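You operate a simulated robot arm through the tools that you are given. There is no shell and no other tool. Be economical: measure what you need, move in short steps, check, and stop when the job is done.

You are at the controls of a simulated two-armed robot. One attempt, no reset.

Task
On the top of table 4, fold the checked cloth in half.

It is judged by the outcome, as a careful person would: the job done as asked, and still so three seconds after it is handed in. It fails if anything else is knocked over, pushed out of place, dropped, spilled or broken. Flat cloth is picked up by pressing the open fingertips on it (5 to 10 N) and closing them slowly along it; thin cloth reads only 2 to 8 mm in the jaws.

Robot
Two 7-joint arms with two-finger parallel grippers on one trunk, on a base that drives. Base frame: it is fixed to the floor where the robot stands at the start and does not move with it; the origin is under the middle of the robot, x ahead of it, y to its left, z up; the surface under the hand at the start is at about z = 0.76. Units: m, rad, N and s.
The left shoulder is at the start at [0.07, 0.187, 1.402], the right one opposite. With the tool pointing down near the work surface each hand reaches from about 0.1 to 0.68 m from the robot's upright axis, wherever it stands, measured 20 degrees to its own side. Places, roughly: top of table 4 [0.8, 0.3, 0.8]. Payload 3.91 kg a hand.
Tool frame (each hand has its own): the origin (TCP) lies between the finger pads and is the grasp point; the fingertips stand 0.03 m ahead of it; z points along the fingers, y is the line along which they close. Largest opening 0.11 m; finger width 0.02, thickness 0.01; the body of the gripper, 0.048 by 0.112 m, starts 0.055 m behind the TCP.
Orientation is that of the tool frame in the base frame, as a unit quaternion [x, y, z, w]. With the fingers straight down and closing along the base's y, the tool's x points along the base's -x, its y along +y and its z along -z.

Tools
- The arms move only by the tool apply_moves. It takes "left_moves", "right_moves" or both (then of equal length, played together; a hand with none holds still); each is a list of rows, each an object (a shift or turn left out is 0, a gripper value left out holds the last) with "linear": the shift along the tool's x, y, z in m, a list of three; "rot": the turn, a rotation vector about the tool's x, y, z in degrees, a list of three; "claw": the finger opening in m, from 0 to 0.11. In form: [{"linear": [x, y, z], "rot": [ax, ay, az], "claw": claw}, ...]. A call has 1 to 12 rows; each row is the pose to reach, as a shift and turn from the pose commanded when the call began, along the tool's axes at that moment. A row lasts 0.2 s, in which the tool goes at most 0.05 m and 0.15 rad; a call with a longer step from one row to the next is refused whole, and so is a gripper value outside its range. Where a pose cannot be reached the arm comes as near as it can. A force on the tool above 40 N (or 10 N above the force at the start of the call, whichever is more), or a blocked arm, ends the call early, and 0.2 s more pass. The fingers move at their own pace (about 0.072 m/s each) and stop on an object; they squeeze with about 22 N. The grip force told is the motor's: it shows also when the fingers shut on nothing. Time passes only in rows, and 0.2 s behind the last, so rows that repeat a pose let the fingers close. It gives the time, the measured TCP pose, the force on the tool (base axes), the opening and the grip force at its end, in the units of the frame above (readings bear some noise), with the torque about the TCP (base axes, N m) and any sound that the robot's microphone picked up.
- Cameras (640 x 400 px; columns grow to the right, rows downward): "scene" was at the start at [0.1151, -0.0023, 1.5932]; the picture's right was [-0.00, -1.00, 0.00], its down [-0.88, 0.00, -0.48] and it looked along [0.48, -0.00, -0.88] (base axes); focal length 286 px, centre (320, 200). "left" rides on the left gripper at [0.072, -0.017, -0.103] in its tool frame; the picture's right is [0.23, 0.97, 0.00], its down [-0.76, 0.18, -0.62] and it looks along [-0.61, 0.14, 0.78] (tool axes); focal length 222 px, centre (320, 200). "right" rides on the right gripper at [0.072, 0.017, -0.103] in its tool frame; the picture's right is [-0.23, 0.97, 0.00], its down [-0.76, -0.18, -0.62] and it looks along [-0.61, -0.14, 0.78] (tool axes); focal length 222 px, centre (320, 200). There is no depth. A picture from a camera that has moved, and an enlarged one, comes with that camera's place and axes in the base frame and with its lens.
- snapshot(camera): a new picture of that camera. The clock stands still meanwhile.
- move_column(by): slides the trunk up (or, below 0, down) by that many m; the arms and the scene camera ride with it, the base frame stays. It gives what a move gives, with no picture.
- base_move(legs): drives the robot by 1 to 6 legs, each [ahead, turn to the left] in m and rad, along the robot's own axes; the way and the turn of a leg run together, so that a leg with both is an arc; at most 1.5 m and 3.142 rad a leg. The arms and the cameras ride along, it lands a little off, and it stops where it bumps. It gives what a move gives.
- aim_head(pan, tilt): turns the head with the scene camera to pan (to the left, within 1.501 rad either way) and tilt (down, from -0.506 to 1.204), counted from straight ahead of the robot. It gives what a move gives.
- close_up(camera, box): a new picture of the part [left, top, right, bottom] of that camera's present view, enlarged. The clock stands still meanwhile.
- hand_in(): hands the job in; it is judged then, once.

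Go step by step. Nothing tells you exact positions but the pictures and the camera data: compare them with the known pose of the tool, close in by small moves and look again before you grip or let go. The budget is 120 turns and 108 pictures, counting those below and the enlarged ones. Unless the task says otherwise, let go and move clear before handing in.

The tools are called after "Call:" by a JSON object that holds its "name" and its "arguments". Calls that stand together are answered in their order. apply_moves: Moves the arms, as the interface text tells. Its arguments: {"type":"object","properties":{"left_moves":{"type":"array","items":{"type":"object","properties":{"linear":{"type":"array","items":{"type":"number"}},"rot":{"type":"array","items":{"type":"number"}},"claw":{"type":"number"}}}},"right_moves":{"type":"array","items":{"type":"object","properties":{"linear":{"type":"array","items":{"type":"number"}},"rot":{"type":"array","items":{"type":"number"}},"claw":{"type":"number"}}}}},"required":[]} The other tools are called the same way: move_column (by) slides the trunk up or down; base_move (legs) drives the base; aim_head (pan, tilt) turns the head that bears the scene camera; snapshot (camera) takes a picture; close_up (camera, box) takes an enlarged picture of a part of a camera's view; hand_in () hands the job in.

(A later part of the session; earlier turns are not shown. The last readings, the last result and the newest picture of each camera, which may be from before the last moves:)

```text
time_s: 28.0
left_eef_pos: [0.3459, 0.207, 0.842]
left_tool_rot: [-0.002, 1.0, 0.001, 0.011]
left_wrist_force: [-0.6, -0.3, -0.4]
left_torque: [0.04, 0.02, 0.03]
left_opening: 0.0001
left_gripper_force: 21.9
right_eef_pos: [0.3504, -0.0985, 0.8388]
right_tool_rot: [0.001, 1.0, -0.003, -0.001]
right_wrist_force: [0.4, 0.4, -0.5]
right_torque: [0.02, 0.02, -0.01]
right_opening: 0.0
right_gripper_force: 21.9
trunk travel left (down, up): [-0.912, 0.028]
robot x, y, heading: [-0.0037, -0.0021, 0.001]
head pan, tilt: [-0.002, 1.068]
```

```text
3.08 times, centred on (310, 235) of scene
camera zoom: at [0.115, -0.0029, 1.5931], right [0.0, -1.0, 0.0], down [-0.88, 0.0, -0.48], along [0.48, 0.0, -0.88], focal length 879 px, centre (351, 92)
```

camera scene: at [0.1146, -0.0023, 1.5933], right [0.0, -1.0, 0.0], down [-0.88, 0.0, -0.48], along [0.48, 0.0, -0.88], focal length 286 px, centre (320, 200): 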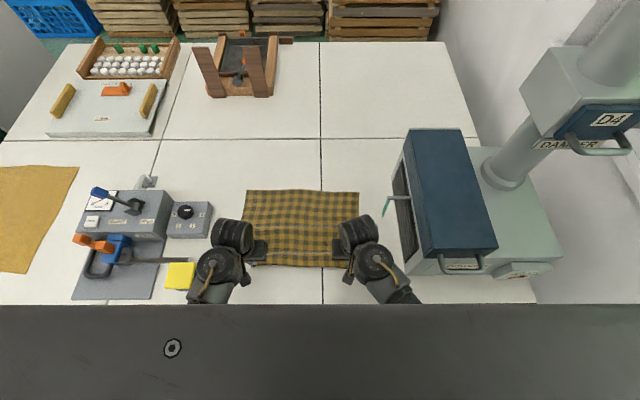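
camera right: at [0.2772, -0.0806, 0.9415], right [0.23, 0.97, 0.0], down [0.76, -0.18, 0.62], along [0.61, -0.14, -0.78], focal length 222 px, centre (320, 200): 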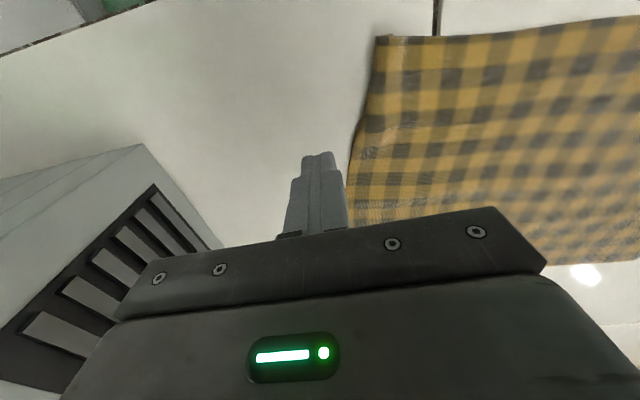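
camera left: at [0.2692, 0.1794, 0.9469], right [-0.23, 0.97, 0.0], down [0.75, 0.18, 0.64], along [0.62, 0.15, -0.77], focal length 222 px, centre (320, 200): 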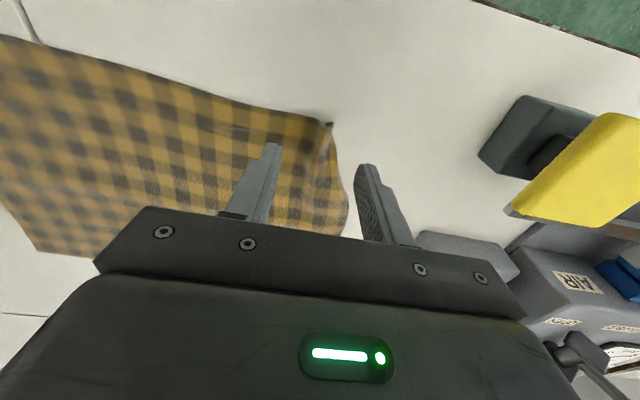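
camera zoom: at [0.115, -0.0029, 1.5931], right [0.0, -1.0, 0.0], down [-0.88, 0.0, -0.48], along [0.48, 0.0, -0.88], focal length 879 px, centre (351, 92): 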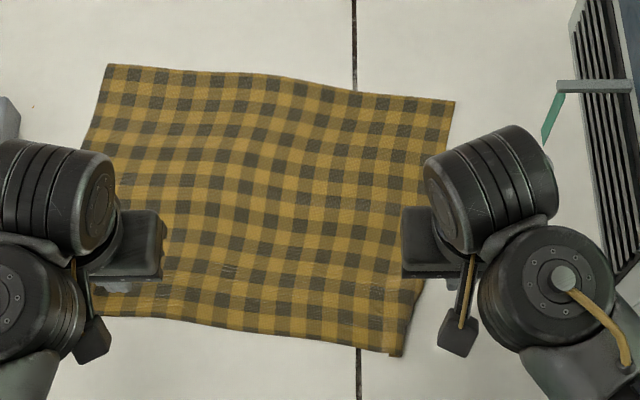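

The stroke turned the cloth about 7° and left the right near corner tucked under. I grip that tucked edge with the right hand, lift it so the flap hangs free, and lay it outward.

Call:
{"name": "apply_moves", "arguments": {"right_moves": [{"linear": [0.01, 0.015, 0], "claw": 0.04}, {"linear": [0.024, 0.033, 0.02], "claw": 0.04}, {"linear": [0.024, 0.033, 0.04]}, {"linear": [0.024, 0.033, 0.045]}, {"linear": [0.024, 0.033, 0.0478]}, {"linear": [0.024, 0.033, 0.0478]}]}}

Call:
{"name": "snapshot", "arguments": {"camera": "right"}}

```text
time_s: 29.4
left_eef_pos: [0.3478, 0.2045, 0.8418]
left_tool_rot: [-0.002, 1.0, 0.001, 0.011]
left_wrist_force: [-0.2, 0.6, -1.0]
left_torque: [-0.01, 0.01, 0.01]
left_opening: 0.0002
left_gripper_force: 22.1
right_eef_pos: [0.3279, -0.0652, 0.7921]
right_tool_rot: [0.0, 1.0, -0.002, 0.0]
right_wrist_force: [-0.3, 0.5, 3.2]
right_torque: [0.04, -0.01, 0.03]
right_opening: 0.0402
right_gripper_force: 0.1
trunk travel left (down, up): [-0.912, 0.028]
robot x, y, heading: [-0.0027, 0.0022, 0.002]
head pan, tilt: [-0.002, 1.068]
```

```text
76 pictures are left
camera right: at [0.2545, -0.0471, 0.895], right [0.23, 0.97, 0.0], down [0.76, -0.18, 0.62], along [0.61, -0.14, -0.78], focal length 222 px, centre (320, 200)
```

right: 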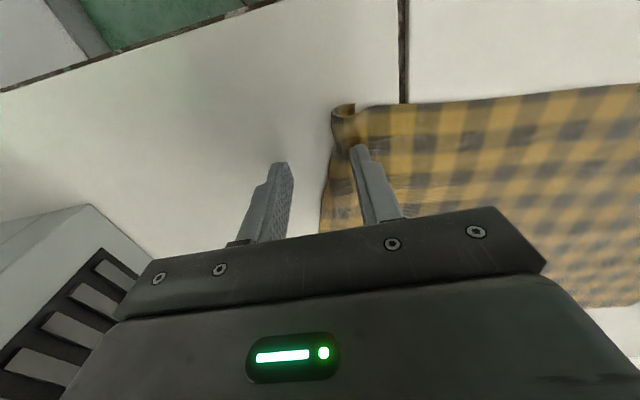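

The roll lies close to the inner finger. I shift 12 mm inward, press and close on it.

Call:
{"name": "apply_moves", "arguments": {"right_moves": [{"linear": [0, 0, -0.012]}, {"linear": [0.003, 0.014, -0.012]}, {"linear": [0.003, 0.014, -0.003]}, {"linear": [0.003, 0.014, 0.001]}, {"linear": [0.003, 0.014, 0.001], "claw": 0.034}, {"linear": [0.003, 0.014, 0.001], "claw": 0.028}, {"linear": [0.003, 0.014, 0.001], "claw": 0.022}, {"linear": [0.003, 0.014, 0.001], "claw": 0.016}, {"linear": [0.003, 0.014, 0.001], "claw": 0.01}, {"linear": [0.003, 0.014, 0.001], "claw": 0.004}, {"linear": [0.003, 0.014, 0.001], "claw": 0.0}, {"linear": [0.003, 0.014, 0.001], "claw": 0.0}]}}

Call:
{"name": "snapshot", "arguments": {"camera": "right"}}

```text
time_s: 32.0
left_eef_pos: [0.3476, 0.2066, 0.8411]
left_tool_rot: [-0.002, 1.0, 0.001, 0.011]
left_wrist_force: [-0.5, -0.1, -0.3]
left_torque: [-0.01, -0.01, -0.01]
left_opening: 0.0
left_gripper_force: 21.7
right_eef_pos: [0.3223, -0.0511, 0.7892]
right_tool_rot: [0.0, 1.0, -0.002, 0.0]
right_wrist_force: [-0.5, 1.0, 5.4]
right_torque: [0.07, 0.0, 0.02]
right_opening: 0.0027
right_gripper_force: 21.3
trunk travel left (down, up): [-0.912, 0.028]
robot x, y, heading: [0.0005, 0.0009, -0.001]
head pan, tilt: [-0.002, 1.068]
```

```text
75 pictures are left
camera right: at [0.2504, -0.0334, 0.8942], right [0.23, 0.97, 0.0], down [0.76, -0.18, 0.62], along [0.61, -0.14, -0.78], focal length 222 px, centre (320, 200)
```

right: 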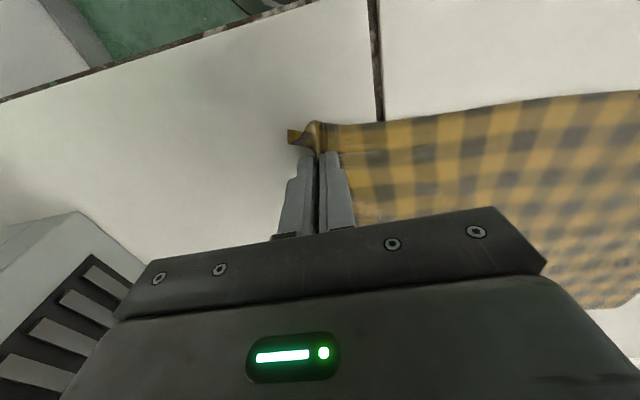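

Gripped, and the corner flap shows outward. I lift and carry it outward, then look.

Call:
{"name": "apply_moves", "arguments": {"right_moves": [{"linear": [0, 0, -0.015]}, {"linear": [0, -0.005, -0.03]}, {"linear": [0, -0.015, -0.045]}, {"linear": [0, -0.03, -0.055]}, {"linear": [-0.005, -0.045, -0.06]}, {"linear": [-0.01, -0.055, -0.06]}, {"linear": [-0.01, -0.055, -0.06]}]}}

Call:
{"name": "snapshot", "arguments": {"camera": "right"}}

Call:
{"name": "close_up", "arguments": {"camera": "scene", "box": [220, 170, 400, 300]}}

```text
time_s: 33.6
left_eef_pos: [0.3482, 0.2058, 0.8421]
left_tool_rot: [-0.002, 1.0, 0.001, 0.011]
left_wrist_force: [0.2, -0.1, -0.8]
left_torque: [0.07, 0.01, -0.01]
left_opening: 0.0
left_gripper_force: 22.3
right_eef_pos: [0.3338, -0.1075, 0.8502]
right_tool_rot: [0.0, 1.0, -0.002, 0.0]
right_wrist_force: [0.1, 0.0, -0.2]
right_torque: [-0.02, -0.03, 0.0]
right_opening: 0.0026
right_gripper_force: 21.8
trunk travel left (down, up): [-0.912, 0.028]
robot x, y, heading: [-0.0016, -0.0017, 0.005]
head pan, tilt: [-0.002, 1.068]
```

```text
74 pictures are left
camera right: at [0.261, -0.0894, 0.9529], right [0.23, 0.97, 0.0], down [0.76, -0.17, 0.62], along [0.61, -0.14, -0.78], focal length 222 px, centre (320, 200)
```

right: 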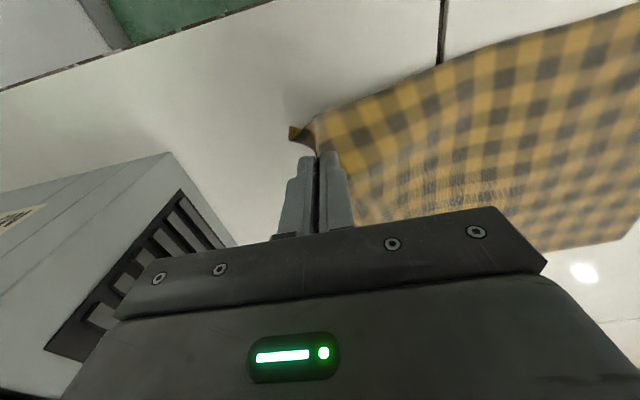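

```text
3.08 times, centred on (310, 235) of scene
camera zoom: at [0.1148, -0.0023, 1.5933], right [0.0, -1.0, 0.0], down [-0.88, 0.0, -0.48], along [0.48, 0.0, -0.88], focal length 879 px, centre (351, 92)
```

zoom: 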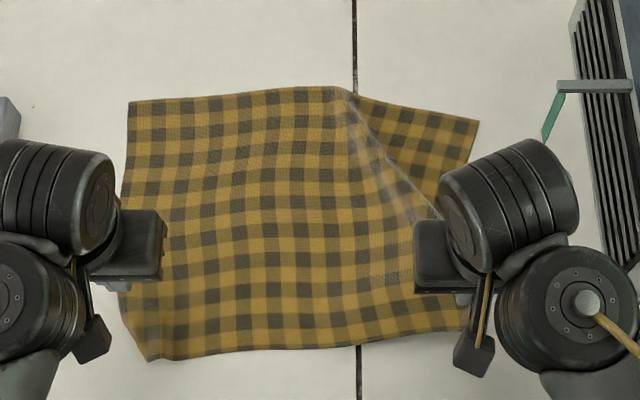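

Lifting drew the right corner out, and the whole cloth slides easily. I view the left near corner to grip it the same way.

Call:
{"name": "apply_moves", "arguments": {"left_moves": [{"linear": [0.02, -0.01, 0], "claw": 0.04}, {"linear": [0.035, -0.015, 0], "claw": 0.04}, {"linear": [0.035, -0.015, 0], "claw": 0.04}], "right_moves": [{"linear": [0.005, 0, 0.015]}, {"linear": [0.01, 0, 0.03]}, {"linear": [0.015, 0, 0.045]}]}}

Call:
{"name": "snapshot", "arguments": {"camera": "left"}}

Call:
{"name": "snapshot", "arguments": {"camera": "right"}}

```text
time_s: 34.4
left_eef_pos: [0.315, 0.1897, 0.8413]
left_tool_rot: [-0.002, 1.0, 0.001, 0.011]
left_wrist_force: [0.7, 0.1, 0.5]
left_torque: [0.0, 0.01, 0.0]
left_opening: 0.0398
left_gripper_force: 0.1
right_eef_pos: [0.3186, -0.1079, 0.8057]
right_tool_rot: [0.0, 1.0, -0.001, 0.0]
right_wrist_force: [0.2, 0.7, -0.4]
right_torque: [0.01, -0.02, -0.01]
right_opening: 0.0026
right_gripper_force: 21.6
trunk travel left (down, up): [-0.912, 0.028]
robot x, y, heading: [-0.0003, 0.0036, -0.001]
head pan, tilt: [-0.002, 1.068]
```

```text
72 pictures are left
camera left: at [0.2399, 0.1722, 0.9425], right [-0.23, 0.97, 0.0], down [0.75, 0.18, 0.64], along [0.62, 0.15, -0.77], focal length 222 px, centre (320, 200)
```

left: 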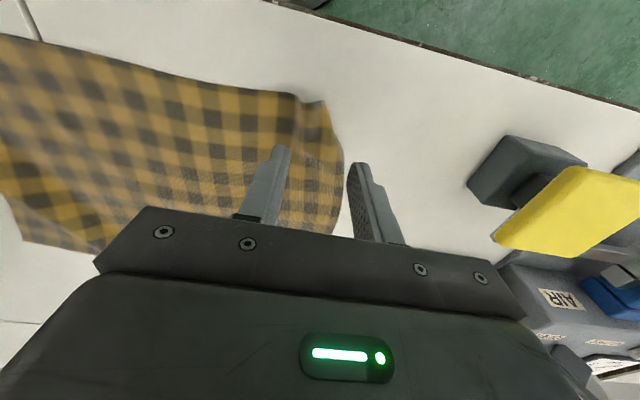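

```text
71 pictures are left
camera right: at [0.2459, -0.0895, 0.9079], right [0.23, 0.97, 0.0], down [0.76, -0.18, 0.62], along [0.61, -0.14, -0.78], focal length 222 px, centre (320, 200)
```

right: 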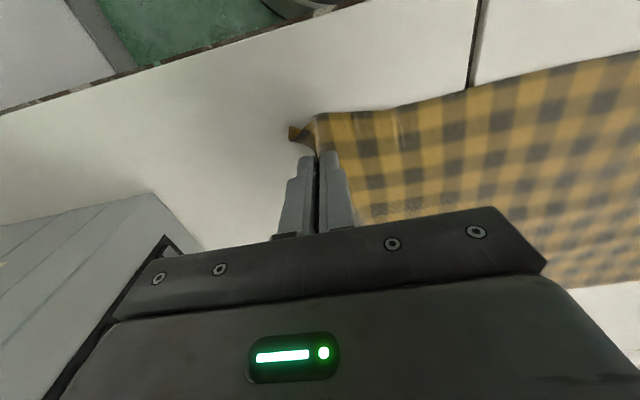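

Call:
{"name": "close_up", "arguments": {"camera": "left", "box": [220, 70, 380, 230]}}

```text
2.50 times, centred on (300, 150) of left
camera zoom: at [0.2399, 0.1722, 0.9425], right [-0.23, 0.97, 0.0], down [0.75, 0.18, 0.64], along [0.62, 0.15, -0.77], focal length 555 px, centre (370, 325)
```

zoom: 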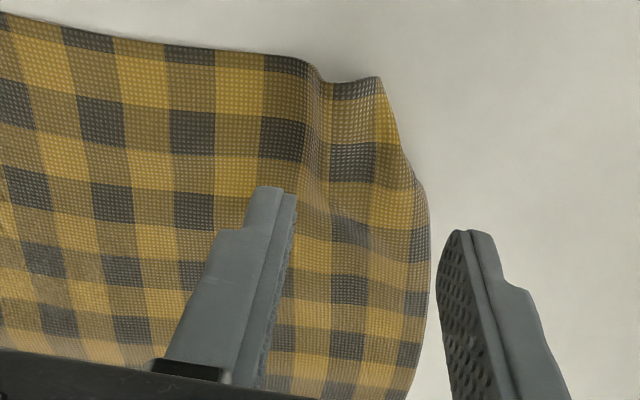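

The left corner has come free and lies nearly flat. For the right one I lower until pressing, then open slowly so the tips draw the cloth apart.

Call:
{"name": "apply_moves", "arguments": {"right_moves": [{"linear": [0.005, -0.008, 0.004]}, {"linear": [0.008, -0.012, 0.008]}, {"linear": [0.008, -0.012, 0.012]}, {"linear": [0.008, -0.012, 0.0145]}, {"linear": [0.008, -0.012, 0.0155]}]}}

```text
time_s: 35.6
left_eef_pos: [0.3131, 0.1888, 0.8414]
left_tool_rot: [-0.001, 1.0, 0.001, 0.012]
left_wrist_force: [-0.2, 0.8, -0.8]
left_torque: [0.03, 0.0, 0.0]
left_opening: 0.0399
left_gripper_force: 0.1
right_eef_pos: [0.3107, -0.118, 0.7909]
right_tool_rot: [0.0, 1.0, 0.0, 0.002]
right_wrist_force: [-2.7, -3.5, 21.6]
right_torque: [0.0, 0.2, 0.01]
right_opening: 0.0024
right_gripper_force: 21.9
trunk travel left (down, up): [-0.912, 0.028]
robot x, y, heading: [-0.0002, -0.0036, 0.002]
head pan, tilt: [-0.002, 1.068]
```

Call:
{"name": "apply_moves", "arguments": {"right_moves": [{"linear": [0, 0, -0.001], "claw": 0.006}, {"linear": [0, 0, -0.001], "claw": 0.011}, {"linear": [0, 0, -0.001], "claw": 0.016}, {"linear": [0, 0, -0.001], "claw": 0.021}, {"linear": [0, 0, -0.001], "claw": 0.026}, {"linear": [0, 0, -0.001], "claw": 0.031}, {"linear": [0, 0, -0.001], "claw": 0.036}, {"linear": [0, 0, -0.001], "claw": 0.042}, {"linear": [0, 0, -0.001], "claw": 0.05}, {"linear": [0, 0, -0.02], "claw": 0.05}, {"linear": [0, 0, -0.05], "claw": 0.05}]}}

Call:
{"name": "close_up", "arguments": {"camera": "right", "box": [220, 60, 460, 240]}}

Call:
{"name": "close_up", "arguments": {"camera": "scene", "box": [220, 170, 400, 300]}}

```text
time_s: 38.0
left_eef_pos: [0.3139, 0.1893, 0.8409]
left_tool_rot: [-0.001, 1.0, 0.001, 0.012]
left_wrist_force: [0.5, 0.1, 0.3]
left_torque: [0.03, 0.01, -0.01]
left_opening: 0.0401
left_gripper_force: 0.2
right_eef_pos: [0.3103, -0.12, 0.8391]
right_tool_rot: [-0.001, 1.0, -0.002, 0.001]
right_wrist_force: [1.2, -0.1, 0.6]
right_torque: [-0.01, -0.02, -0.02]
right_opening: 0.05
right_gripper_force: 0.1
trunk travel left (down, up): [-0.912, 0.028]
robot x, y, heading: [0.0032, -0.0018, 0.0]
head pan, tilt: [-0.002, 1.068]
```

```text
2.22 times, centred on (340, 150) of right
camera zoom: at [0.2378, -0.101, 0.9417], right [0.23, 0.97, 0.0], down [0.76, -0.17, 0.62], along [0.61, -0.14, -0.78], focal length 494 px, centre (276, 311)
```

zoom: 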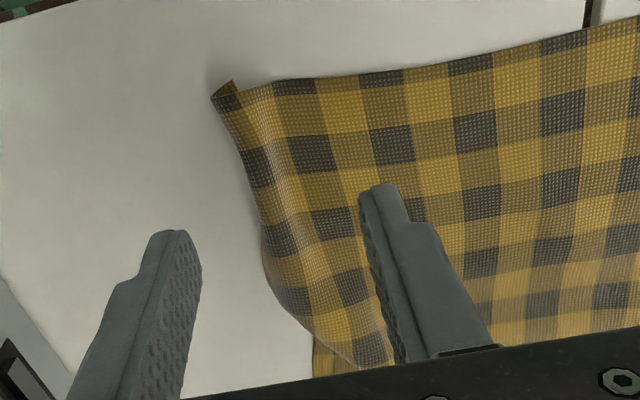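

```text
3.08 times, centred on (310, 235) of scene
camera zoom: at [0.1143, -0.0028, 1.5932], right [0.0, -1.0, 0.0], down [-0.88, 0.0, -0.48], along [0.48, 0.0, -0.88], focal length 879 px, centre (351, 92)
```

zoom: 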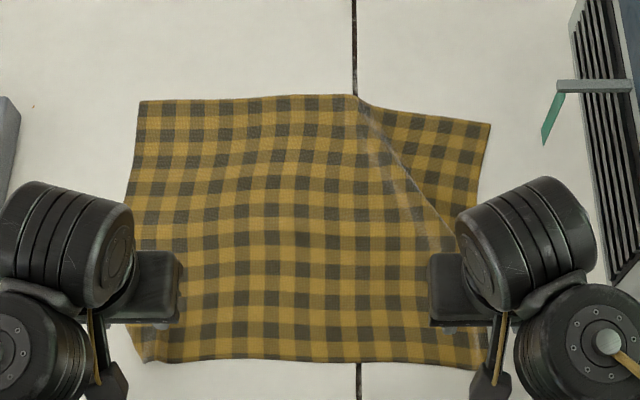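

The near corners are now almost flat, with a diagonal wrinkle left on the far right. Next I will fold the other way, far edge to near, with the hands pitching forward as they come in so the edge doesn't curl back. First I test in the air whether a 40° forward pitch is reachable close in.

Call:
{"name": "apply_moves", "arguments": {"left_moves": [{"rot": [0, -8, 0]}, {"rot": [0, -16, 0]}, {"rot": [0, -24, 0]}, {"rot": [0, -32, 0]}, {"rot": [0, -40, 0]}, {"rot": [0, -40, 0]}], "right_moves": [{"rot": [0, -8, 0]}, {"rot": [0, -16, 0]}, {"rot": [0, -24, 0]}, {"rot": [0, -32, 0]}, {"rot": [0, -40, 0]}, {"rot": [0, -40, 0]}]}}

Call:
{"name": "snapshot", "arguments": {"camera": "scene"}}

```text
time_s: 39.4
left_eef_pos: [0.3184, 0.1898, 0.8389]
left_tool_rot: [-0.001, 0.936, 0.002, 0.353]
left_wrist_force: [-0.5, 0.5, 0.2]
left_torque: [-0.04, 0.01, 0.0]
left_opening: 0.0401
left_gripper_force: 0.1
right_eef_pos: [0.3131, -0.1178, 0.8401]
right_tool_rot: [-0.002, 0.94, -0.002, 0.342]
right_wrist_force: [0.8, -0.5, 0.5]
right_torque: [0.03, 0.03, -0.01]
right_opening: 0.0501
right_gripper_force: 0.0
right hand out of reach, approached as far as the arm can: row 5
trunk travel left (down, up): [-0.912, 0.028]
robot x, y, heading: [0.0005, -0.0017, 0.001]
head pan, tilt: [-0.002, 1.068]
```

```text
67 pictures are left
camera scene: at [0.1195, -0.0017, 1.5929], right [0.0, -1.0, 0.0], down [-0.88, 0.0, -0.48], along [0.48, 0.0, -0.88], focal length 286 px, centre (320, 200)
```

scene: 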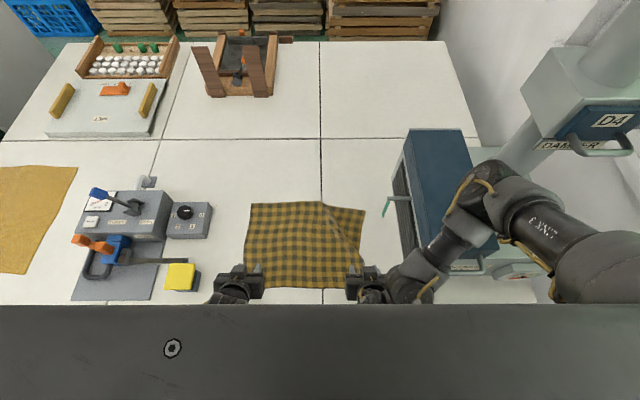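

Both hands can pitch 40° close in without contact, and the right elbow passes well above the blue box. I return to vertical and go to the fresh far corners at about (0.562, 0.222) and (0.535, −0.147).

Call:
{"name": "apply_moves", "arguments": {"left_moves": [{"rot": [0, 8, 0]}, {"rot": [0, 16, 0]}, {"rot": [0, 24, 0]}, {"rot": [0, 32, 0]}, {"rot": [0, 40, 0]}, {"rot": [0, 40, 0]}], "right_moves": [{"rot": [0, 8, 0]}, {"rot": [0, 16, 0]}, {"rot": [0, 24, 0]}, {"rot": [0, 32, 0]}, {"rot": [0, 40, 0]}, {"rot": [0, 40, 0]}]}}

```text
time_s: 40.8
left_eef_pos: [0.3119, 0.191, 0.8408]
left_tool_rot: [-0.002, 1.0, 0.0, 0.011]
left_wrist_force: [0.1, -0.6, -0.1]
left_torque: [-0.02, -0.02, 0.0]
left_opening: 0.0399
left_gripper_force: 0.1
right_eef_pos: [0.3079, -0.1175, 0.8423]
right_tool_rot: [-0.001, 1.0, -0.003, 0.0]
right_wrist_force: [0.0, 0.4, 0.1]
right_torque: [-0.05, -0.06, 0.01]
right_opening: 0.0499
right_gripper_force: 0.1
trunk travel left (down, up): [-0.912, 0.028]
robot x, y, heading: [-0.0003, -0.002, 0.0]
head pan, tilt: [-0.002, 1.068]
```

Call:
{"name": "apply_moves", "arguments": {"left_moves": [{"linear": [-0.03, 0, 0], "claw": 0.03}, {"linear": [-0.06, 0, 0]}, {"linear": [-0.09, 0, 0]}, {"linear": [-0.12, 0, 0]}, {"linear": [-0.15, 0, 0]}, {"linear": [-0.18, 0, 0]}, {"linear": [-0.21, -0.004, 0]}, {"linear": [-0.235, -0.004, 0]}, {"linear": [-0.253, -0.004, 0]}, {"linear": [-0.253, -0.004, 0]}], "right_moves": [{"linear": [-0.03, 0, 0], "claw": 0.03}, {"linear": [-0.06, 0, 0]}, {"linear": [-0.09, 0, 0]}, {"linear": [-0.12, 0, 0]}, {"linear": [-0.15, 0, 0]}, {"linear": [-0.18, 0, 0]}, {"linear": [-0.2, 0.002, 0]}, {"linear": [-0.22, 0.002, 0]}, {"linear": [-0.237, 0.002, 0]}, {"linear": [-0.237, 0.002, 0]}]}}

Call:
{"name": "snapshot", "arguments": {"camera": "left"}}

Call:
{"name": "snapshot", "arguments": {"camera": "right"}}

```text
time_s: 43.0
left_eef_pos: [0.568, 0.1856, 0.8455]
left_tool_rot: [-0.001, 1.0, 0.001, 0.012]
left_wrist_force: [-0.4, 0.3, -0.2]
left_torque: [-0.02, -0.02, 0.0]
left_opening: 0.03
left_gripper_force: 0.1
right_eef_pos: [0.546, -0.1175, 0.8396]
right_tool_rot: [0.0, 1.0, -0.002, 0.0]
right_wrist_force: [-0.1, -0.3, -1.3]
right_torque: [0.03, -0.03, 0.04]
right_opening: 0.0304
right_gripper_force: 0.0
trunk travel left (down, up): [-0.912, 0.028]
robot x, y, heading: [0.0011, -0.0052, 0.004]
head pan, tilt: [-0.002, 1.068]
```

```text
66 pictures are left
camera left: at [0.4938, 0.1686, 0.9473], right [-0.23, 0.97, 0.0], down [0.75, 0.18, 0.64], along [0.63, 0.15, -0.77], focal length 222 px, centre (320, 200)
```

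left: 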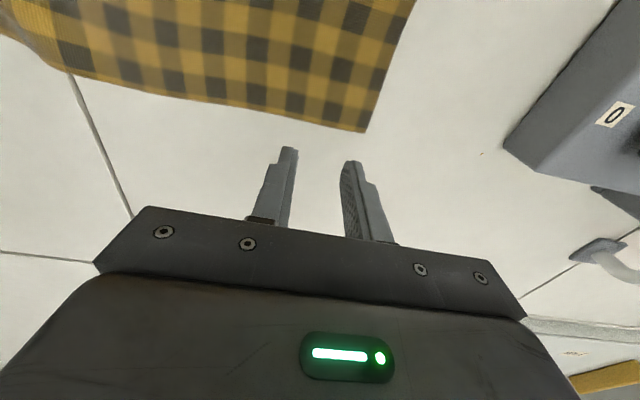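

```text
65 pictures are left
camera right: at [0.475, -0.0999, 0.9424], right [0.23, 0.97, 0.0], down [0.76, -0.18, 0.62], along [0.61, -0.14, -0.78], focal length 222 px, centre (320, 200)
```

right: 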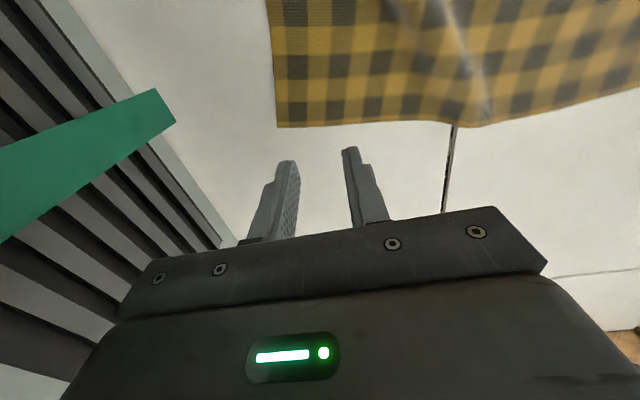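

The edges are at x≈0.563 (left) and 0.538 (right). I adjust so the fingers overlap the cloth by only about 9 mm, and descend to just above it.

Call:
{"name": "apply_moves", "arguments": {"left_moves": [{"linear": [0.003, 0, 0.015]}, {"linear": [0.003, 0, 0.03]}, {"linear": [0.003, 0, 0.043]}, {"linear": [0.003, 0, 0.048]}, {"linear": [0.003, 0, 0.048]}], "right_moves": [{"linear": [0.007, 0.003, 0.015]}, {"linear": [0.007, 0.003, 0.03]}, {"linear": [0.007, 0.003, 0.04]}, {"linear": [0.007, 0.003, 0.043]}, {"linear": [0.007, 0.003, 0.043]}]}}

Call:
{"name": "close_up", "arguments": {"camera": "left", "box": [220, 90, 420, 230]}}

Call:
{"name": "close_up", "arguments": {"camera": "right", "box": [220, 90, 420, 230]}}

```text
time_s: 44.2
left_eef_pos: [0.5673, 0.1869, 0.7991]
left_tool_rot: [-0.001, 1.0, 0.001, 0.011]
left_wrist_force: [0.0, -0.1, -0.4]
left_torque: [0.03, -0.02, -0.01]
left_opening: 0.03
left_gripper_force: 0.1
right_eef_pos: [0.5413, -0.1141, 0.7973]
right_tool_rot: [-0.001, 1.0, -0.002, 0.0]
right_wrist_force: [0.1, 0.1, -0.4]
right_torque: [0.0, 0.01, -0.02]
right_opening: 0.0299
right_gripper_force: 0.0
trunk travel left (down, up): [-0.912, 0.028]
robot x, y, heading: [0.0029, -0.0024, 0.005]
head pan, tilt: [-0.002, 1.068]
```

```text
2.86 times, centred on (320, 160) of left
camera zoom: at [0.4923, 0.168, 0.9004], right [-0.23, 0.97, 0.0], down [0.75, 0.18, 0.64], along [0.62, 0.15, -0.77], focal length 635 px, centre (320, 314)
```

zoom: 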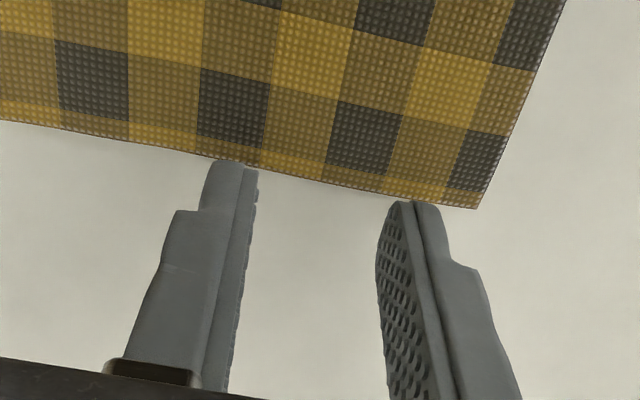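

```text
2.86 times, centred on (320, 160) of right
camera zoom: at [0.4689, -0.0962, 0.8997], right [0.23, 0.97, 0.0], down [0.76, -0.17, 0.62], along [0.61, -0.14, -0.78], focal length 635 px, centre (320, 314)
```

zoom: 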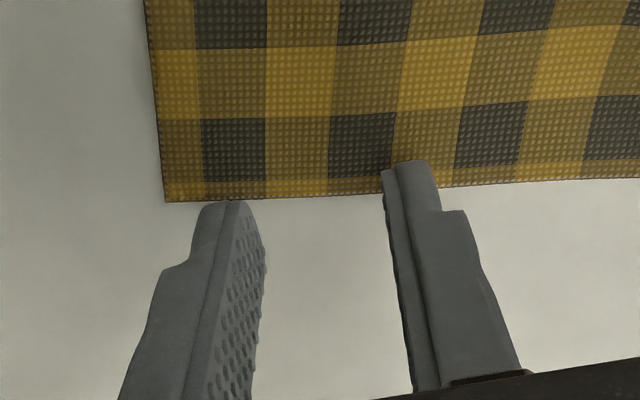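

The fingers barely reach the edge. I move them 8–9 mm toward the cloth and press.

Call:
{"name": "apply_moves", "arguments": {"left_moves": [{"linear": [0.004, 0, 0]}, {"linear": [0.009, 0, 0.002]}, {"linear": [0.009, 0, 0.005]}, {"linear": [0.009, 0, 0.008]}, {"linear": [0.009, 0, 0.008]}], "right_moves": [{"linear": [0.004, 0, 0]}, {"linear": [0.009, 0, 0.002]}, {"linear": [0.009, 0, 0.005]}, {"linear": [0.009, 0, 0.007]}, {"linear": [0.009, 0, 0.007]}]}}

Call:
{"name": "close_up", "arguments": {"camera": "left", "box": [220, 90, 420, 230]}}

Call:
{"name": "close_up", "arguments": {"camera": "right", "box": [220, 90, 420, 230]}}

```text
time_s: 45.4
left_eef_pos: [0.5574, 0.1855, 0.7916]
left_tool_rot: [-0.002, 1.0, 0.001, 0.013]
left_wrist_force: [1.6, 0.5, 8.9]
left_torque: [-0.02, 0.02, 0.0]
left_opening: 0.0301
left_gripper_force: 0.0
right_eef_pos: [0.5321, -0.1148, 0.7916]
right_tool_rot: [0.001, 1.0, -0.002, 0.001]
right_wrist_force: [0.5, -0.3, 4.3]
right_torque: [0.05, -0.03, -0.01]
right_opening: 0.0299
right_gripper_force: 0.1
trunk travel left (down, up): [-0.912, 0.028]
robot x, y, heading: [-0.0004, 0.0015, 0.008]
head pan, tilt: [-0.002, 1.068]
```

```text
2.86 times, centred on (320, 160) of left
camera zoom: at [0.4836, 0.1682, 0.8931], right [-0.23, 0.97, 0.0], down [0.74, 0.18, 0.64], along [0.63, 0.15, -0.77], focal length 635 px, centre (320, 314)
```

zoom: 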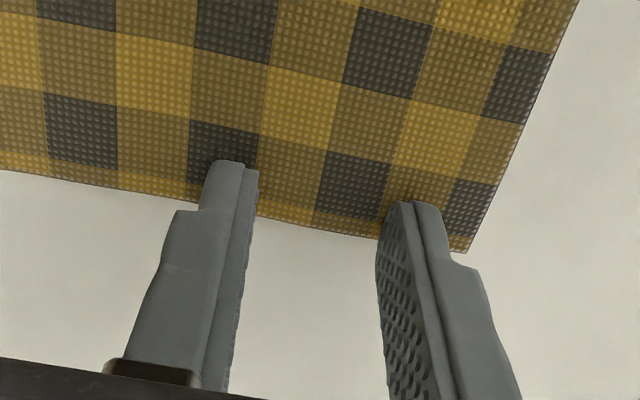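

```text
2.86 times, centred on (320, 160) of right
camera zoom: at [0.4586, -0.0963, 0.8944], right [0.23, 0.97, 0.0], down [0.76, -0.18, 0.63], along [0.61, -0.14, -0.78], focal length 635 px, centre (320, 314)
```

zoom: 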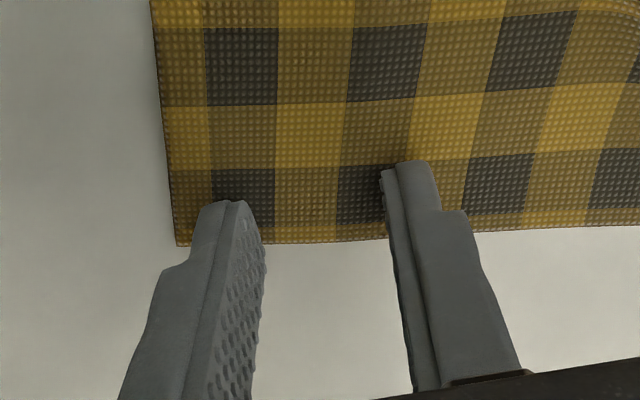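

Overlap is about 1 cm and both hands press well. Now I close slowly.

Call:
{"name": "apply_moves", "arguments": {"left_moves": [{"claw": 0.03}, {"claw": 0.027}, {"claw": 0.024}, {"claw": 0.021}, {"claw": 0.018}, {"claw": 0.015}, {"claw": 0.012}, {"claw": 0.009}, {"claw": 0.006}, {"claw": 0.003}, {"claw": 0.0}, {"claw": 0.0}], "right_moves": [{"linear": [0, 0, 0.0008], "claw": 0.03}, {"linear": [0, 0, 0.0008], "claw": 0.027}, {"linear": [0, 0, 0.0008], "claw": 0.024}, {"linear": [0, 0, 0.0008], "claw": 0.021}, {"linear": [0, 0, 0.0008], "claw": 0.018}, {"linear": [0, 0, 0.0008], "claw": 0.015}, {"linear": [0, 0, 0.0008], "claw": 0.012}, {"linear": [0, 0, 0.0008], "claw": 0.009}, {"linear": [0, 0, 0.0008], "claw": 0.006}, {"linear": [0, 0, 0.0008], "claw": 0.003}, {"linear": [0, 0, 0.0008], "claw": 0.0}, {"linear": [0, 0, 0.0008], "claw": 0.0}]}}

Call:
{"name": "close_up", "arguments": {"camera": "left", "box": [220, 90, 420, 230]}}

Call:
{"name": "close_up", "arguments": {"camera": "right", "box": [220, 90, 420, 230]}}

```text
time_s: 48.0
left_eef_pos: [0.5559, 0.1872, 0.7916]
left_tool_rot: [-0.002, 1.0, 0.001, 0.014]
left_wrist_force: [0.4, -2.7, 8.6]
left_torque: [-0.07, 0.01, 0.04]
left_opening: 0.0022
left_gripper_force: 22.4
right_eef_pos: [0.5299, -0.1134, 0.7919]
right_tool_rot: [0.0, 1.0, -0.002, 0.002]
right_wrist_force: [1.4, 2.6, 23.8]
right_torque: [0.08, -0.05, 0.02]
right_opening: 0.0022
right_gripper_force: 21.8
trunk travel left (down, up): [-0.912, 0.028]
robot x, y, heading: [0.0006, -0.0044, -0.001]
head pan, tilt: [-0.002, 1.068]
```

```text
2.86 times, centred on (320, 160) of left
camera zoom: at [0.4814, 0.1686, 0.8932], right [-0.23, 0.97, 0.0], down [0.74, 0.18, 0.64], along [0.63, 0.15, -0.77], focal length 635 px, centre (320, 314)
```

zoom: 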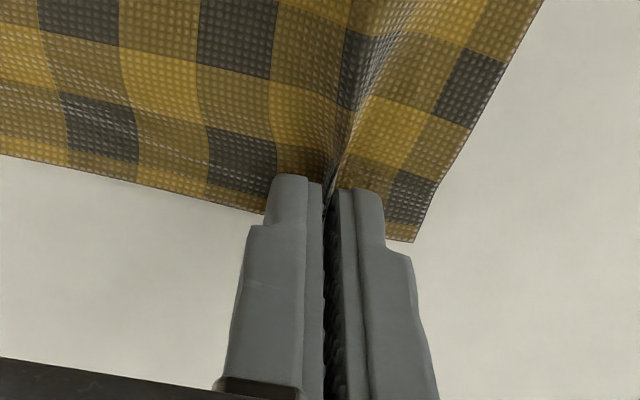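

```text
2.86 times, centred on (320, 160) of right
camera zoom: at [0.4569, -0.0958, 0.894], right [0.23, 0.97, 0.0], down [0.76, -0.18, 0.63], along [0.61, -0.14, -0.78], focal length 635 px, centre (320, 314)
```

zoom: 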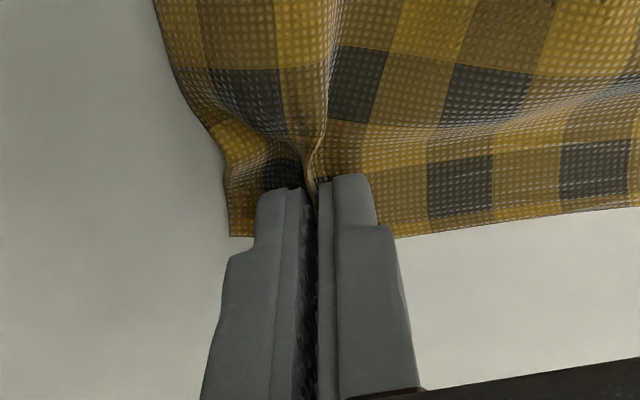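

Both far corners are firmly gripped (2.2 mm each). I lift slightly and pull forward, with the right hand further, to level the edge and draw out the wrinkle.

Call:
{"name": "apply_moves", "arguments": {"left_moves": [{"linear": [0, 0, -0.006]}, {"linear": [0, 0, -0.012]}, {"linear": [0, 0, -0.012]}, {"linear": [-0.01, 0, -0.012]}, {"linear": [-0.02, 0, -0.012]}, {"linear": [-0.03, 0, -0.012]}, {"linear": [-0.03, 0, -0.012]}], "right_moves": [{"linear": [0, 0, -0.006]}, {"linear": [-0.012, 0, -0.012]}, {"linear": [-0.026, 0, -0.012]}, {"linear": [-0.036, 0, -0.012]}, {"linear": [-0.046, 0, -0.012]}, {"linear": [-0.056, 0, -0.012]}, {"linear": [-0.056, 0, -0.012]}]}}

Call:
{"name": "close_up", "arguments": {"camera": "scene", "box": [200, 150, 420, 300]}}

```text
time_s: 49.6
left_eef_pos: [0.5862, 0.1854, 0.8028]
left_tool_rot: [-0.002, 1.0, 0.001, 0.012]
left_wrist_force: [-0.5, -1.7, -1.2]
left_torque: [-0.03, 0.0, 0.01]
left_opening: 0.0022
left_gripper_force: 21.8
right_eef_pos: [0.587, -0.1143, 0.8024]
right_tool_rot: [0.0, 1.0, -0.002, 0.0]
right_wrist_force: [-0.4, 0.8, 0.5]
right_torque: [-0.03, 0.0, 0.0]
right_opening: 0.0021
right_gripper_force: 21.8
trunk travel left (down, up): [-0.912, 0.028]
robot x, y, heading: [-0.0017, -0.0025, 0.002]
head pan, tilt: [-0.002, 1.068]
```

```text
2.67 times, centred on (310, 225) of scene
camera zoom: at [0.1145, -0.0027, 1.5933], right [0.0, -1.0, 0.0], down [-0.88, 0.0, -0.48], along [0.48, 0.0, -0.88], focal length 762 px, centre (347, 133)
```

zoom: 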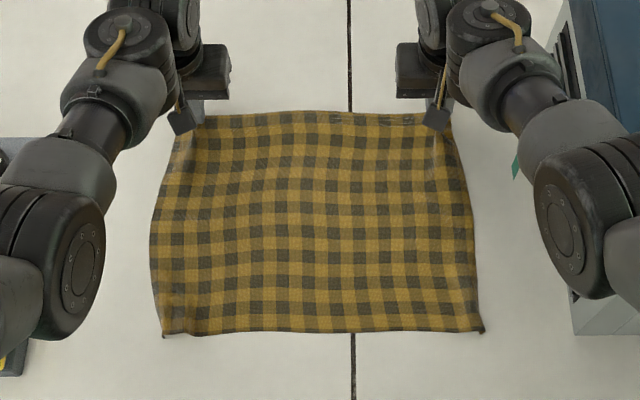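

The cloth is now straight and flat, x from about 0.318 to 0.587. I fold the far edge up and back toward the near edge, pitching the hands forward as they go.

Call:
{"name": "apply_moves", "arguments": {"left_moves": [{"linear": [0.007, 0, -0.017]}, {"linear": [0.022, 0, -0.034]}, {"linear": [0.044, -0.001, -0.047], "rot": [0, -4, 0]}, {"linear": [0.071, -0.002, -0.055], "rot": [0, -8, 0]}, {"linear": [0.098, -0.003, -0.058], "rot": [0, -12, 0]}, {"linear": [0.125, -0.004, -0.058], "rot": [0, -16, 0]}, {"linear": [0.152, -0.004, -0.055], "rot": [0, -20, 0]}, {"linear": [0.152, -0.004, -0.055], "rot": [0, -20, 0]}], "right_moves": [{"linear": [0.007, 0, -0.017]}, {"linear": [0.022, 0, -0.034]}, {"linear": [0.044, -0.001, -0.047], "rot": [0, -4, 0]}, {"linear": [0.071, -0.002, -0.055], "rot": [0, -8, 0]}, {"linear": [0.098, -0.003, -0.058], "rot": [0, -12, 0]}, {"linear": [0.125, -0.004, -0.058], "rot": [0, -16, 0]}, {"linear": [0.152, -0.004, -0.055], "rot": [0, -20, 0]}, {"linear": [0.152, -0.004, -0.055], "rot": [0, -20, 0]}]}}

Call:
{"name": "snapshot", "arguments": {"camera": "scene"}}

```text
time_s: 51.4
left_eef_pos: [0.4348, 0.1816, 0.8536]
left_tool_rot: [-0.002, 0.983, 0.002, 0.186]
left_wrist_force: [0.1, -0.2, 0.3]
left_torque: [0.04, 0.01, -0.04]
left_opening: 0.002
left_gripper_force: 21.8
right_eef_pos: [0.4362, -0.1169, 0.8563]
right_tool_rot: [0.001, 0.985, -0.002, 0.173]
right_wrist_force: [0.7, 1.6, -0.1]
right_torque: [0.02, 0.0, 0.04]
right_opening: 0.0022
right_gripper_force: 22.0
trunk travel left (down, up): [-0.912, 0.028]
robot x, y, heading: [0.0013, -0.0034, -0.005]
head pan, tilt: [-0.002, 1.068]
```

```text
57 pictures are left
camera scene: at [0.1169, -0.0023, 1.5931], right [0.0, -1.0, 0.0], down [-0.88, 0.0, -0.48], along [0.48, 0.0, -0.88], focal length 286 px, centre (320, 200)
```

scene: 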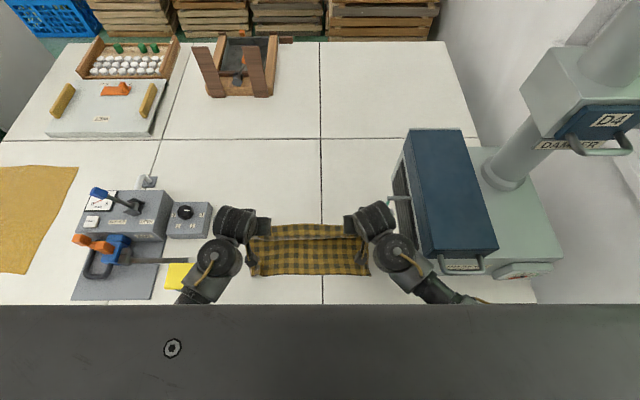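

The fold is forming well. I bring it the rest of the way down to the near edge while pitching to about 40°.

Call:
{"name": "apply_moves", "arguments": {"left_moves": [{"linear": [0.0213, -0.001, -0.0078], "rot": [0, -4, 0]}, {"linear": [0.0488, -0.002, -0.0109], "rot": [0, -8, 0]}, {"linear": [0.075, -0.003, -0.0086], "rot": [0, -12, 0]}, {"linear": [0.1002, -0.004, -0.0027], "rot": [0, -16, 0]}, {"linear": [0.1243, -0.004, 0.0058], "rot": [0, -20, 0]}, {"linear": [0.139, -0.004, 0.0111], "rot": [0, -20, 0]}, {"linear": [0.139, -0.004, 0.0111], "rot": [0, -20, 0]}], "right_moves": [{"linear": [0.0213, -0.001, -0.0078], "rot": [0, -4, 0]}, {"linear": [0.0488, -0.002, -0.0109], "rot": [0, -8, 0]}, {"linear": [0.075, -0.003, -0.0086], "rot": [0, -12, 0]}, {"linear": [0.1002, -0.004, -0.0027], "rot": [0, -16, 0]}, {"linear": [0.1243, -0.004, 0.0058], "rot": [0, -20, 0]}, {"linear": [0.139, -0.004, 0.0111], "rot": [0, -20, 0]}, {"linear": [0.139, -0.004, 0.0111], "rot": [0, -20, 0]}]}}

Call:
{"name": "close_up", "arguments": {"camera": "scene", "box": [200, 200, 420, 310]}}

Call:
{"name": "snapshot", "arguments": {"camera": "left"}}

Call:
{"name": "snapshot", "arguments": {"camera": "right"}}

```text
time_s: 53.0
left_eef_pos: [0.3078, 0.1786, 0.793]
left_tool_rot: [-0.002, 0.935, 0.002, 0.353]
left_wrist_force: [0.0, -2.0, 0.6]
left_torque: [-0.04, -0.02, -0.06]
left_opening: 0.0023
left_gripper_force: 22.4
right_eef_pos: [0.3091, -0.121, 0.7993]
right_tool_rot: [0.0, 0.94, -0.002, 0.342]
right_wrist_force: [0.3, 2.9, 0.4]
right_torque: [0.06, -0.02, 0.01]
right_opening: 0.0024
right_gripper_force: 22.0
trunk travel left (down, up): [-0.912, 0.028]
robot x, y, heading: [0.0019, 0.0005, -0.002]
head pan, tilt: [-0.002, 1.068]
```

```text
2.91 times, centred on (310, 255) of scene
camera zoom: at [0.1152, -0.0025, 1.5932], right [0.0, -1.0, 0.0], down [-0.88, 0.0, -0.48], along [0.48, 0.0, -0.88], focal length 831 px, centre (349, 40)
```

zoom: 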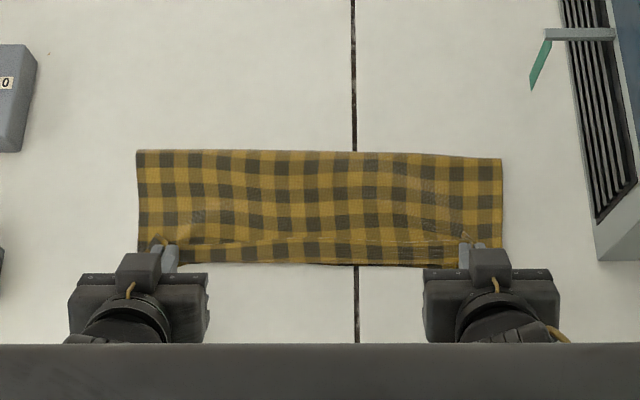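

```text
55 pictures are left
camera left: at [0.1867, 0.1608, 0.8236], right [-0.17, 0.97, -0.15], down [0.16, 0.18, 0.97], along [0.97, 0.15, -0.19], focal length 222 px, centre (320, 200)
```

left: 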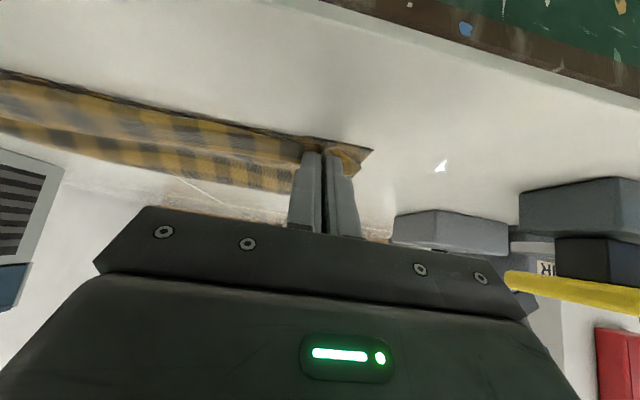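

```text
54 pictures are left
camera right: at [0.1875, -0.1043, 0.8306], right [0.17, 0.97, 0.14], down [0.18, -0.17, 0.97], along [0.97, -0.14, -0.21], focal length 222 px, centre (320, 200)
```

right: 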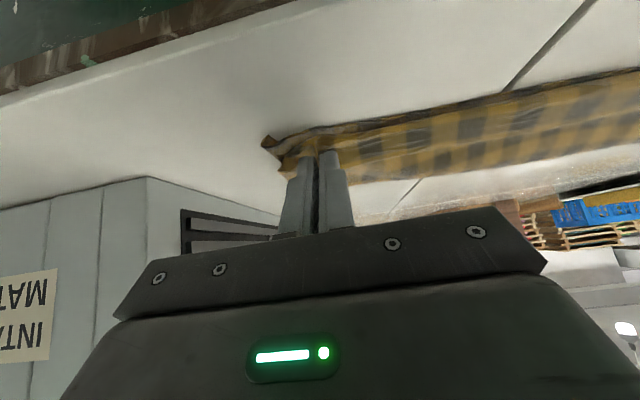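

The fold now spans x≈0.31–0.43 with the edges close together. I check what the narrow strip along the near edge is.

Call:
{"name": "close_up", "arguments": {"camera": "scene", "box": [240, 245, 390, 300]}}

Call:
{"name": "close_up", "arguments": {"camera": "right", "box": [240, 100, 440, 240]}}

Call:
{"name": "close_up", "arguments": {"camera": "left", "box": [200, 100, 400, 240]}}

```text
4.27 times, centred on (315, 272) of scene
camera zoom: at [0.1152, -0.0025, 1.5932], right [0.0, -1.0, 0.0], down [-0.88, 0.0, -0.48], along [0.48, 0.0, -0.88], focal length 1219 px, centre (341, -109)
```

zoom: 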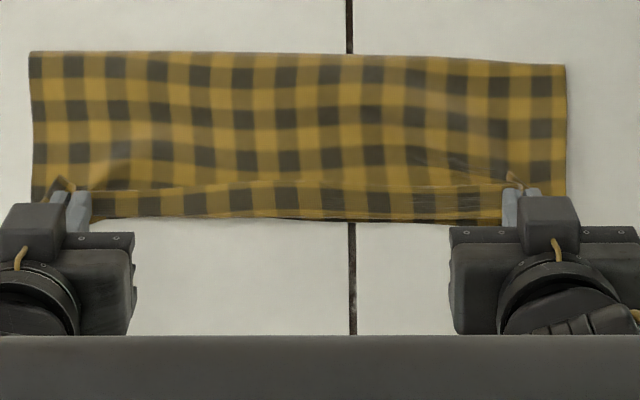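

```text
2.86 times, centred on (340, 170) of right
camera zoom: at [0.1875, -0.1043, 0.8306], right [0.17, 0.97, 0.14], down [0.18, -0.17, 0.97], along [0.97, -0.14, -0.21], focal length 635 px, centre (263, 286)
```

zoom: 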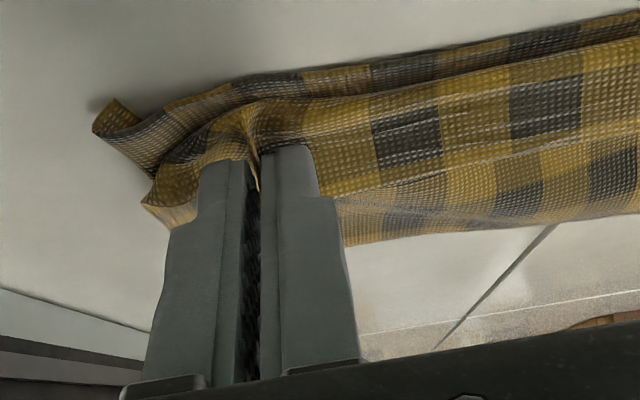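

```text
2.86 times, centred on (300, 170) of left
camera zoom: at [0.1867, 0.1608, 0.8236], right [-0.17, 0.97, -0.15], down [0.16, 0.18, 0.97], along [0.97, 0.15, -0.19], focal length 635 px, centre (377, 286)
```

zoom: 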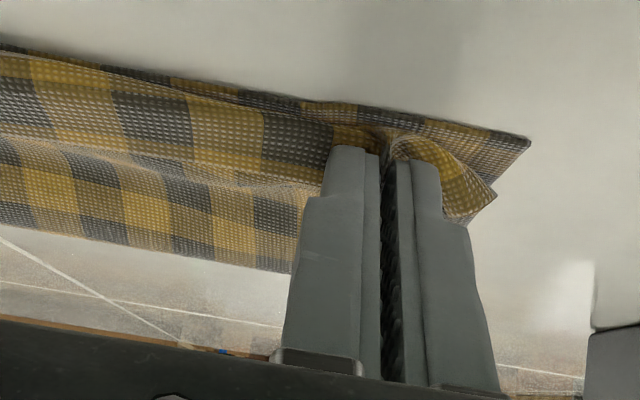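

The remaining hem is about 2 cm and stands up facing the robot. I pitch the hands further, to about 60° with the wrists beyond the table edge, to turn the hem more upright before releasing.

Call:
{"name": "apply_moves", "arguments": {"left_moves": [{"linear": [0.002, 0, 0], "rot": [0, -5, 0]}, {"linear": [0.004, 0, 0], "rot": [0, -10, 0]}, {"linear": [0.006, 0, 0], "rot": [0, -15, 0]}, {"linear": [0.008, 0, 0], "rot": [0, -20, 0]}, {"linear": [0.008, 0, 0], "rot": [0, -20, 0]}], "right_moves": [{"linear": [0.003, 0, 0], "rot": [0, -5, 0]}, {"linear": [0.006, 0, 0.001], "rot": [0, -10, 0]}, {"linear": [0.009, 0, 0.002], "rot": [0, -15, 0]}, {"linear": [0.0107, 0, 0.002], "rot": [0, -20, 0]}, {"linear": [0.0107, 0, 0.002], "rot": [0, -20, 0]}]}}

Call:
{"name": "close_up", "arguments": {"camera": "scene", "box": [220, 230, 410, 310]}}

```text
time_s: 54.2
left_eef_pos: [0.3039, 0.1782, 0.7885]
left_tool_rot: [-0.002, 0.86, 0.002, 0.511]
left_wrist_force: [-0.7, -0.7, 0.3]
left_torque: [-0.02, 0.0, -0.05]
left_opening: 0.0021
left_gripper_force: 21.8
right_eef_pos: [0.3031, -0.1211, 0.7901]
right_tool_rot: [-0.001, 0.866, -0.001, 0.5]
right_wrist_force: [0.9, 2.2, 0.9]
right_torque: [-0.02, -0.02, 0.03]
right_opening: 0.0021
right_gripper_force: 21.8
trunk travel left (down, up): [-0.912, 0.028]
robot x, y, heading: [0.0002, 0.0004, 0.001]
head pan, tilt: [-0.002, 1.068]
```

```text
3.37 times, centred on (315, 270) of scene
camera zoom: at [0.1156, -0.0025, 1.5932], right [0.0, -1.0, 0.0], down [-0.88, 0.0, -0.48], along [0.48, 0.0, -0.88], focal length 963 px, centre (337, -36)
```

zoom: 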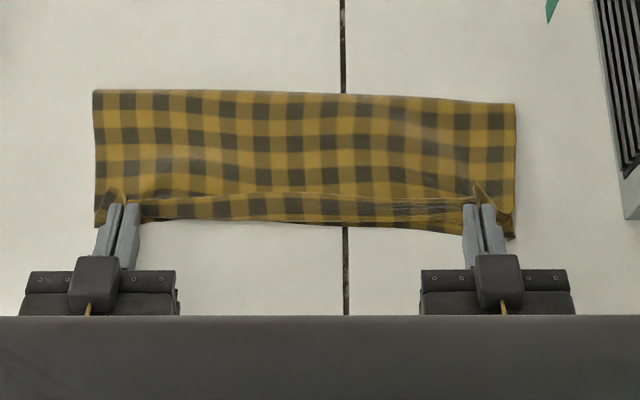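

Reachable with no contact. I go on to about 78°, keeping the gripper body clear of the table top and the camera mounts beyond the table edge.

Call:
{"name": "apply_moves", "arguments": {"left_moves": [{"linear": [0.002, 0, -0.001], "rot": [0, -6, 0]}, {"linear": [0.005, 0, -0.0025], "rot": [0, -12, 0]}, {"linear": [0.0078, 0, -0.0039], "rot": [0, -17, 0]}, {"linear": [0.0078, 0, -0.0039], "rot": [0, -17, 0]}], "right_moves": [{"linear": [0.002, 0, -0.001], "rot": [0, -6, 0]}, {"linear": [0.005, 0, -0.0025], "rot": [0, -12, 0]}, {"linear": [0.0078, 0, -0.0039], "rot": [0, -18, 0]}, {"linear": [0.0078, 0, -0.0039], "rot": [0, -18, 0]}]}}

Call:
{"name": "close_up", "arguments": {"camera": "scene", "box": [220, 230, 410, 310]}}

Call:
{"name": "snapshot", "arguments": {"camera": "left"}}

```text
time_s: 55.2
left_eef_pos: [0.2962, 0.1777, 0.7839]
left_tool_rot: [0.0, 0.775, 0.001, 0.632]
left_wrist_force: [0.1, -1.5, 0.5]
left_torque: [0.0, 0.03, -0.09]
left_opening: 0.002
left_gripper_force: 21.9
right_eef_pos: [0.2949, -0.1226, 0.7852]
right_tool_rot: [-0.001, 0.777, -0.001, 0.63]
right_wrist_force: [-0.7, 1.9, 0.1]
right_torque: [0.02, -0.01, 0.0]
right_opening: 0.0023
right_gripper_force: 22.4
trunk travel left (down, up): [-0.912, 0.028]
robot x, y, heading: [-0.0034, -0.0023, 0.004]
head pan, tilt: [-0.002, 1.068]
```

```text
3.37 times, centred on (315, 270) of scene
camera zoom: at [0.1147, -0.0026, 1.5933], right [0.0, -1.0, 0.0], down [-0.88, 0.0, -0.48], along [0.48, 0.0, -0.88], focal length 963 px, centre (337, -36)
```

zoom: 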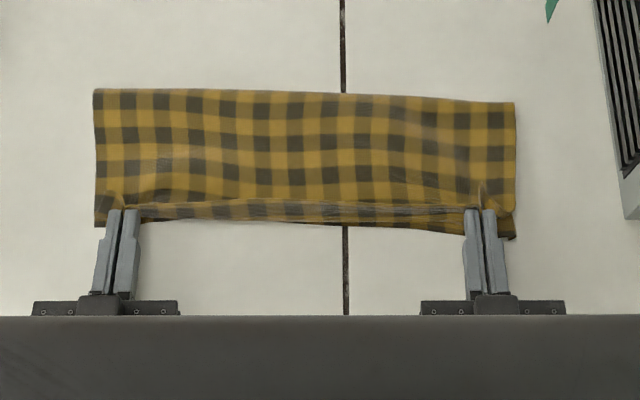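

```text
48 pictures are left
camera left: at [0.1802, 0.16, 0.733], right [-0.05, 0.97, -0.22], down [-0.46, 0.17, 0.87], along [0.89, 0.14, 0.44], focal length 222 px, centre (320, 200)
```

left: 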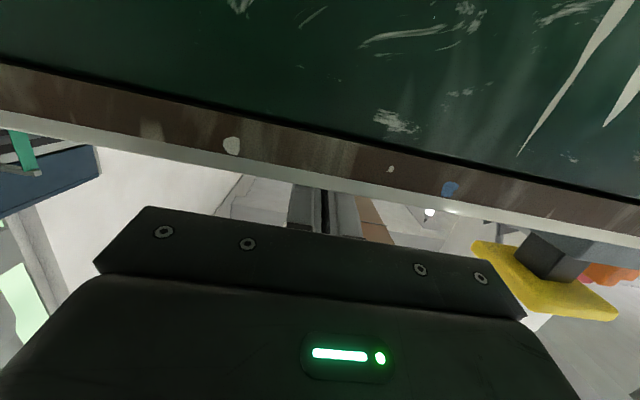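

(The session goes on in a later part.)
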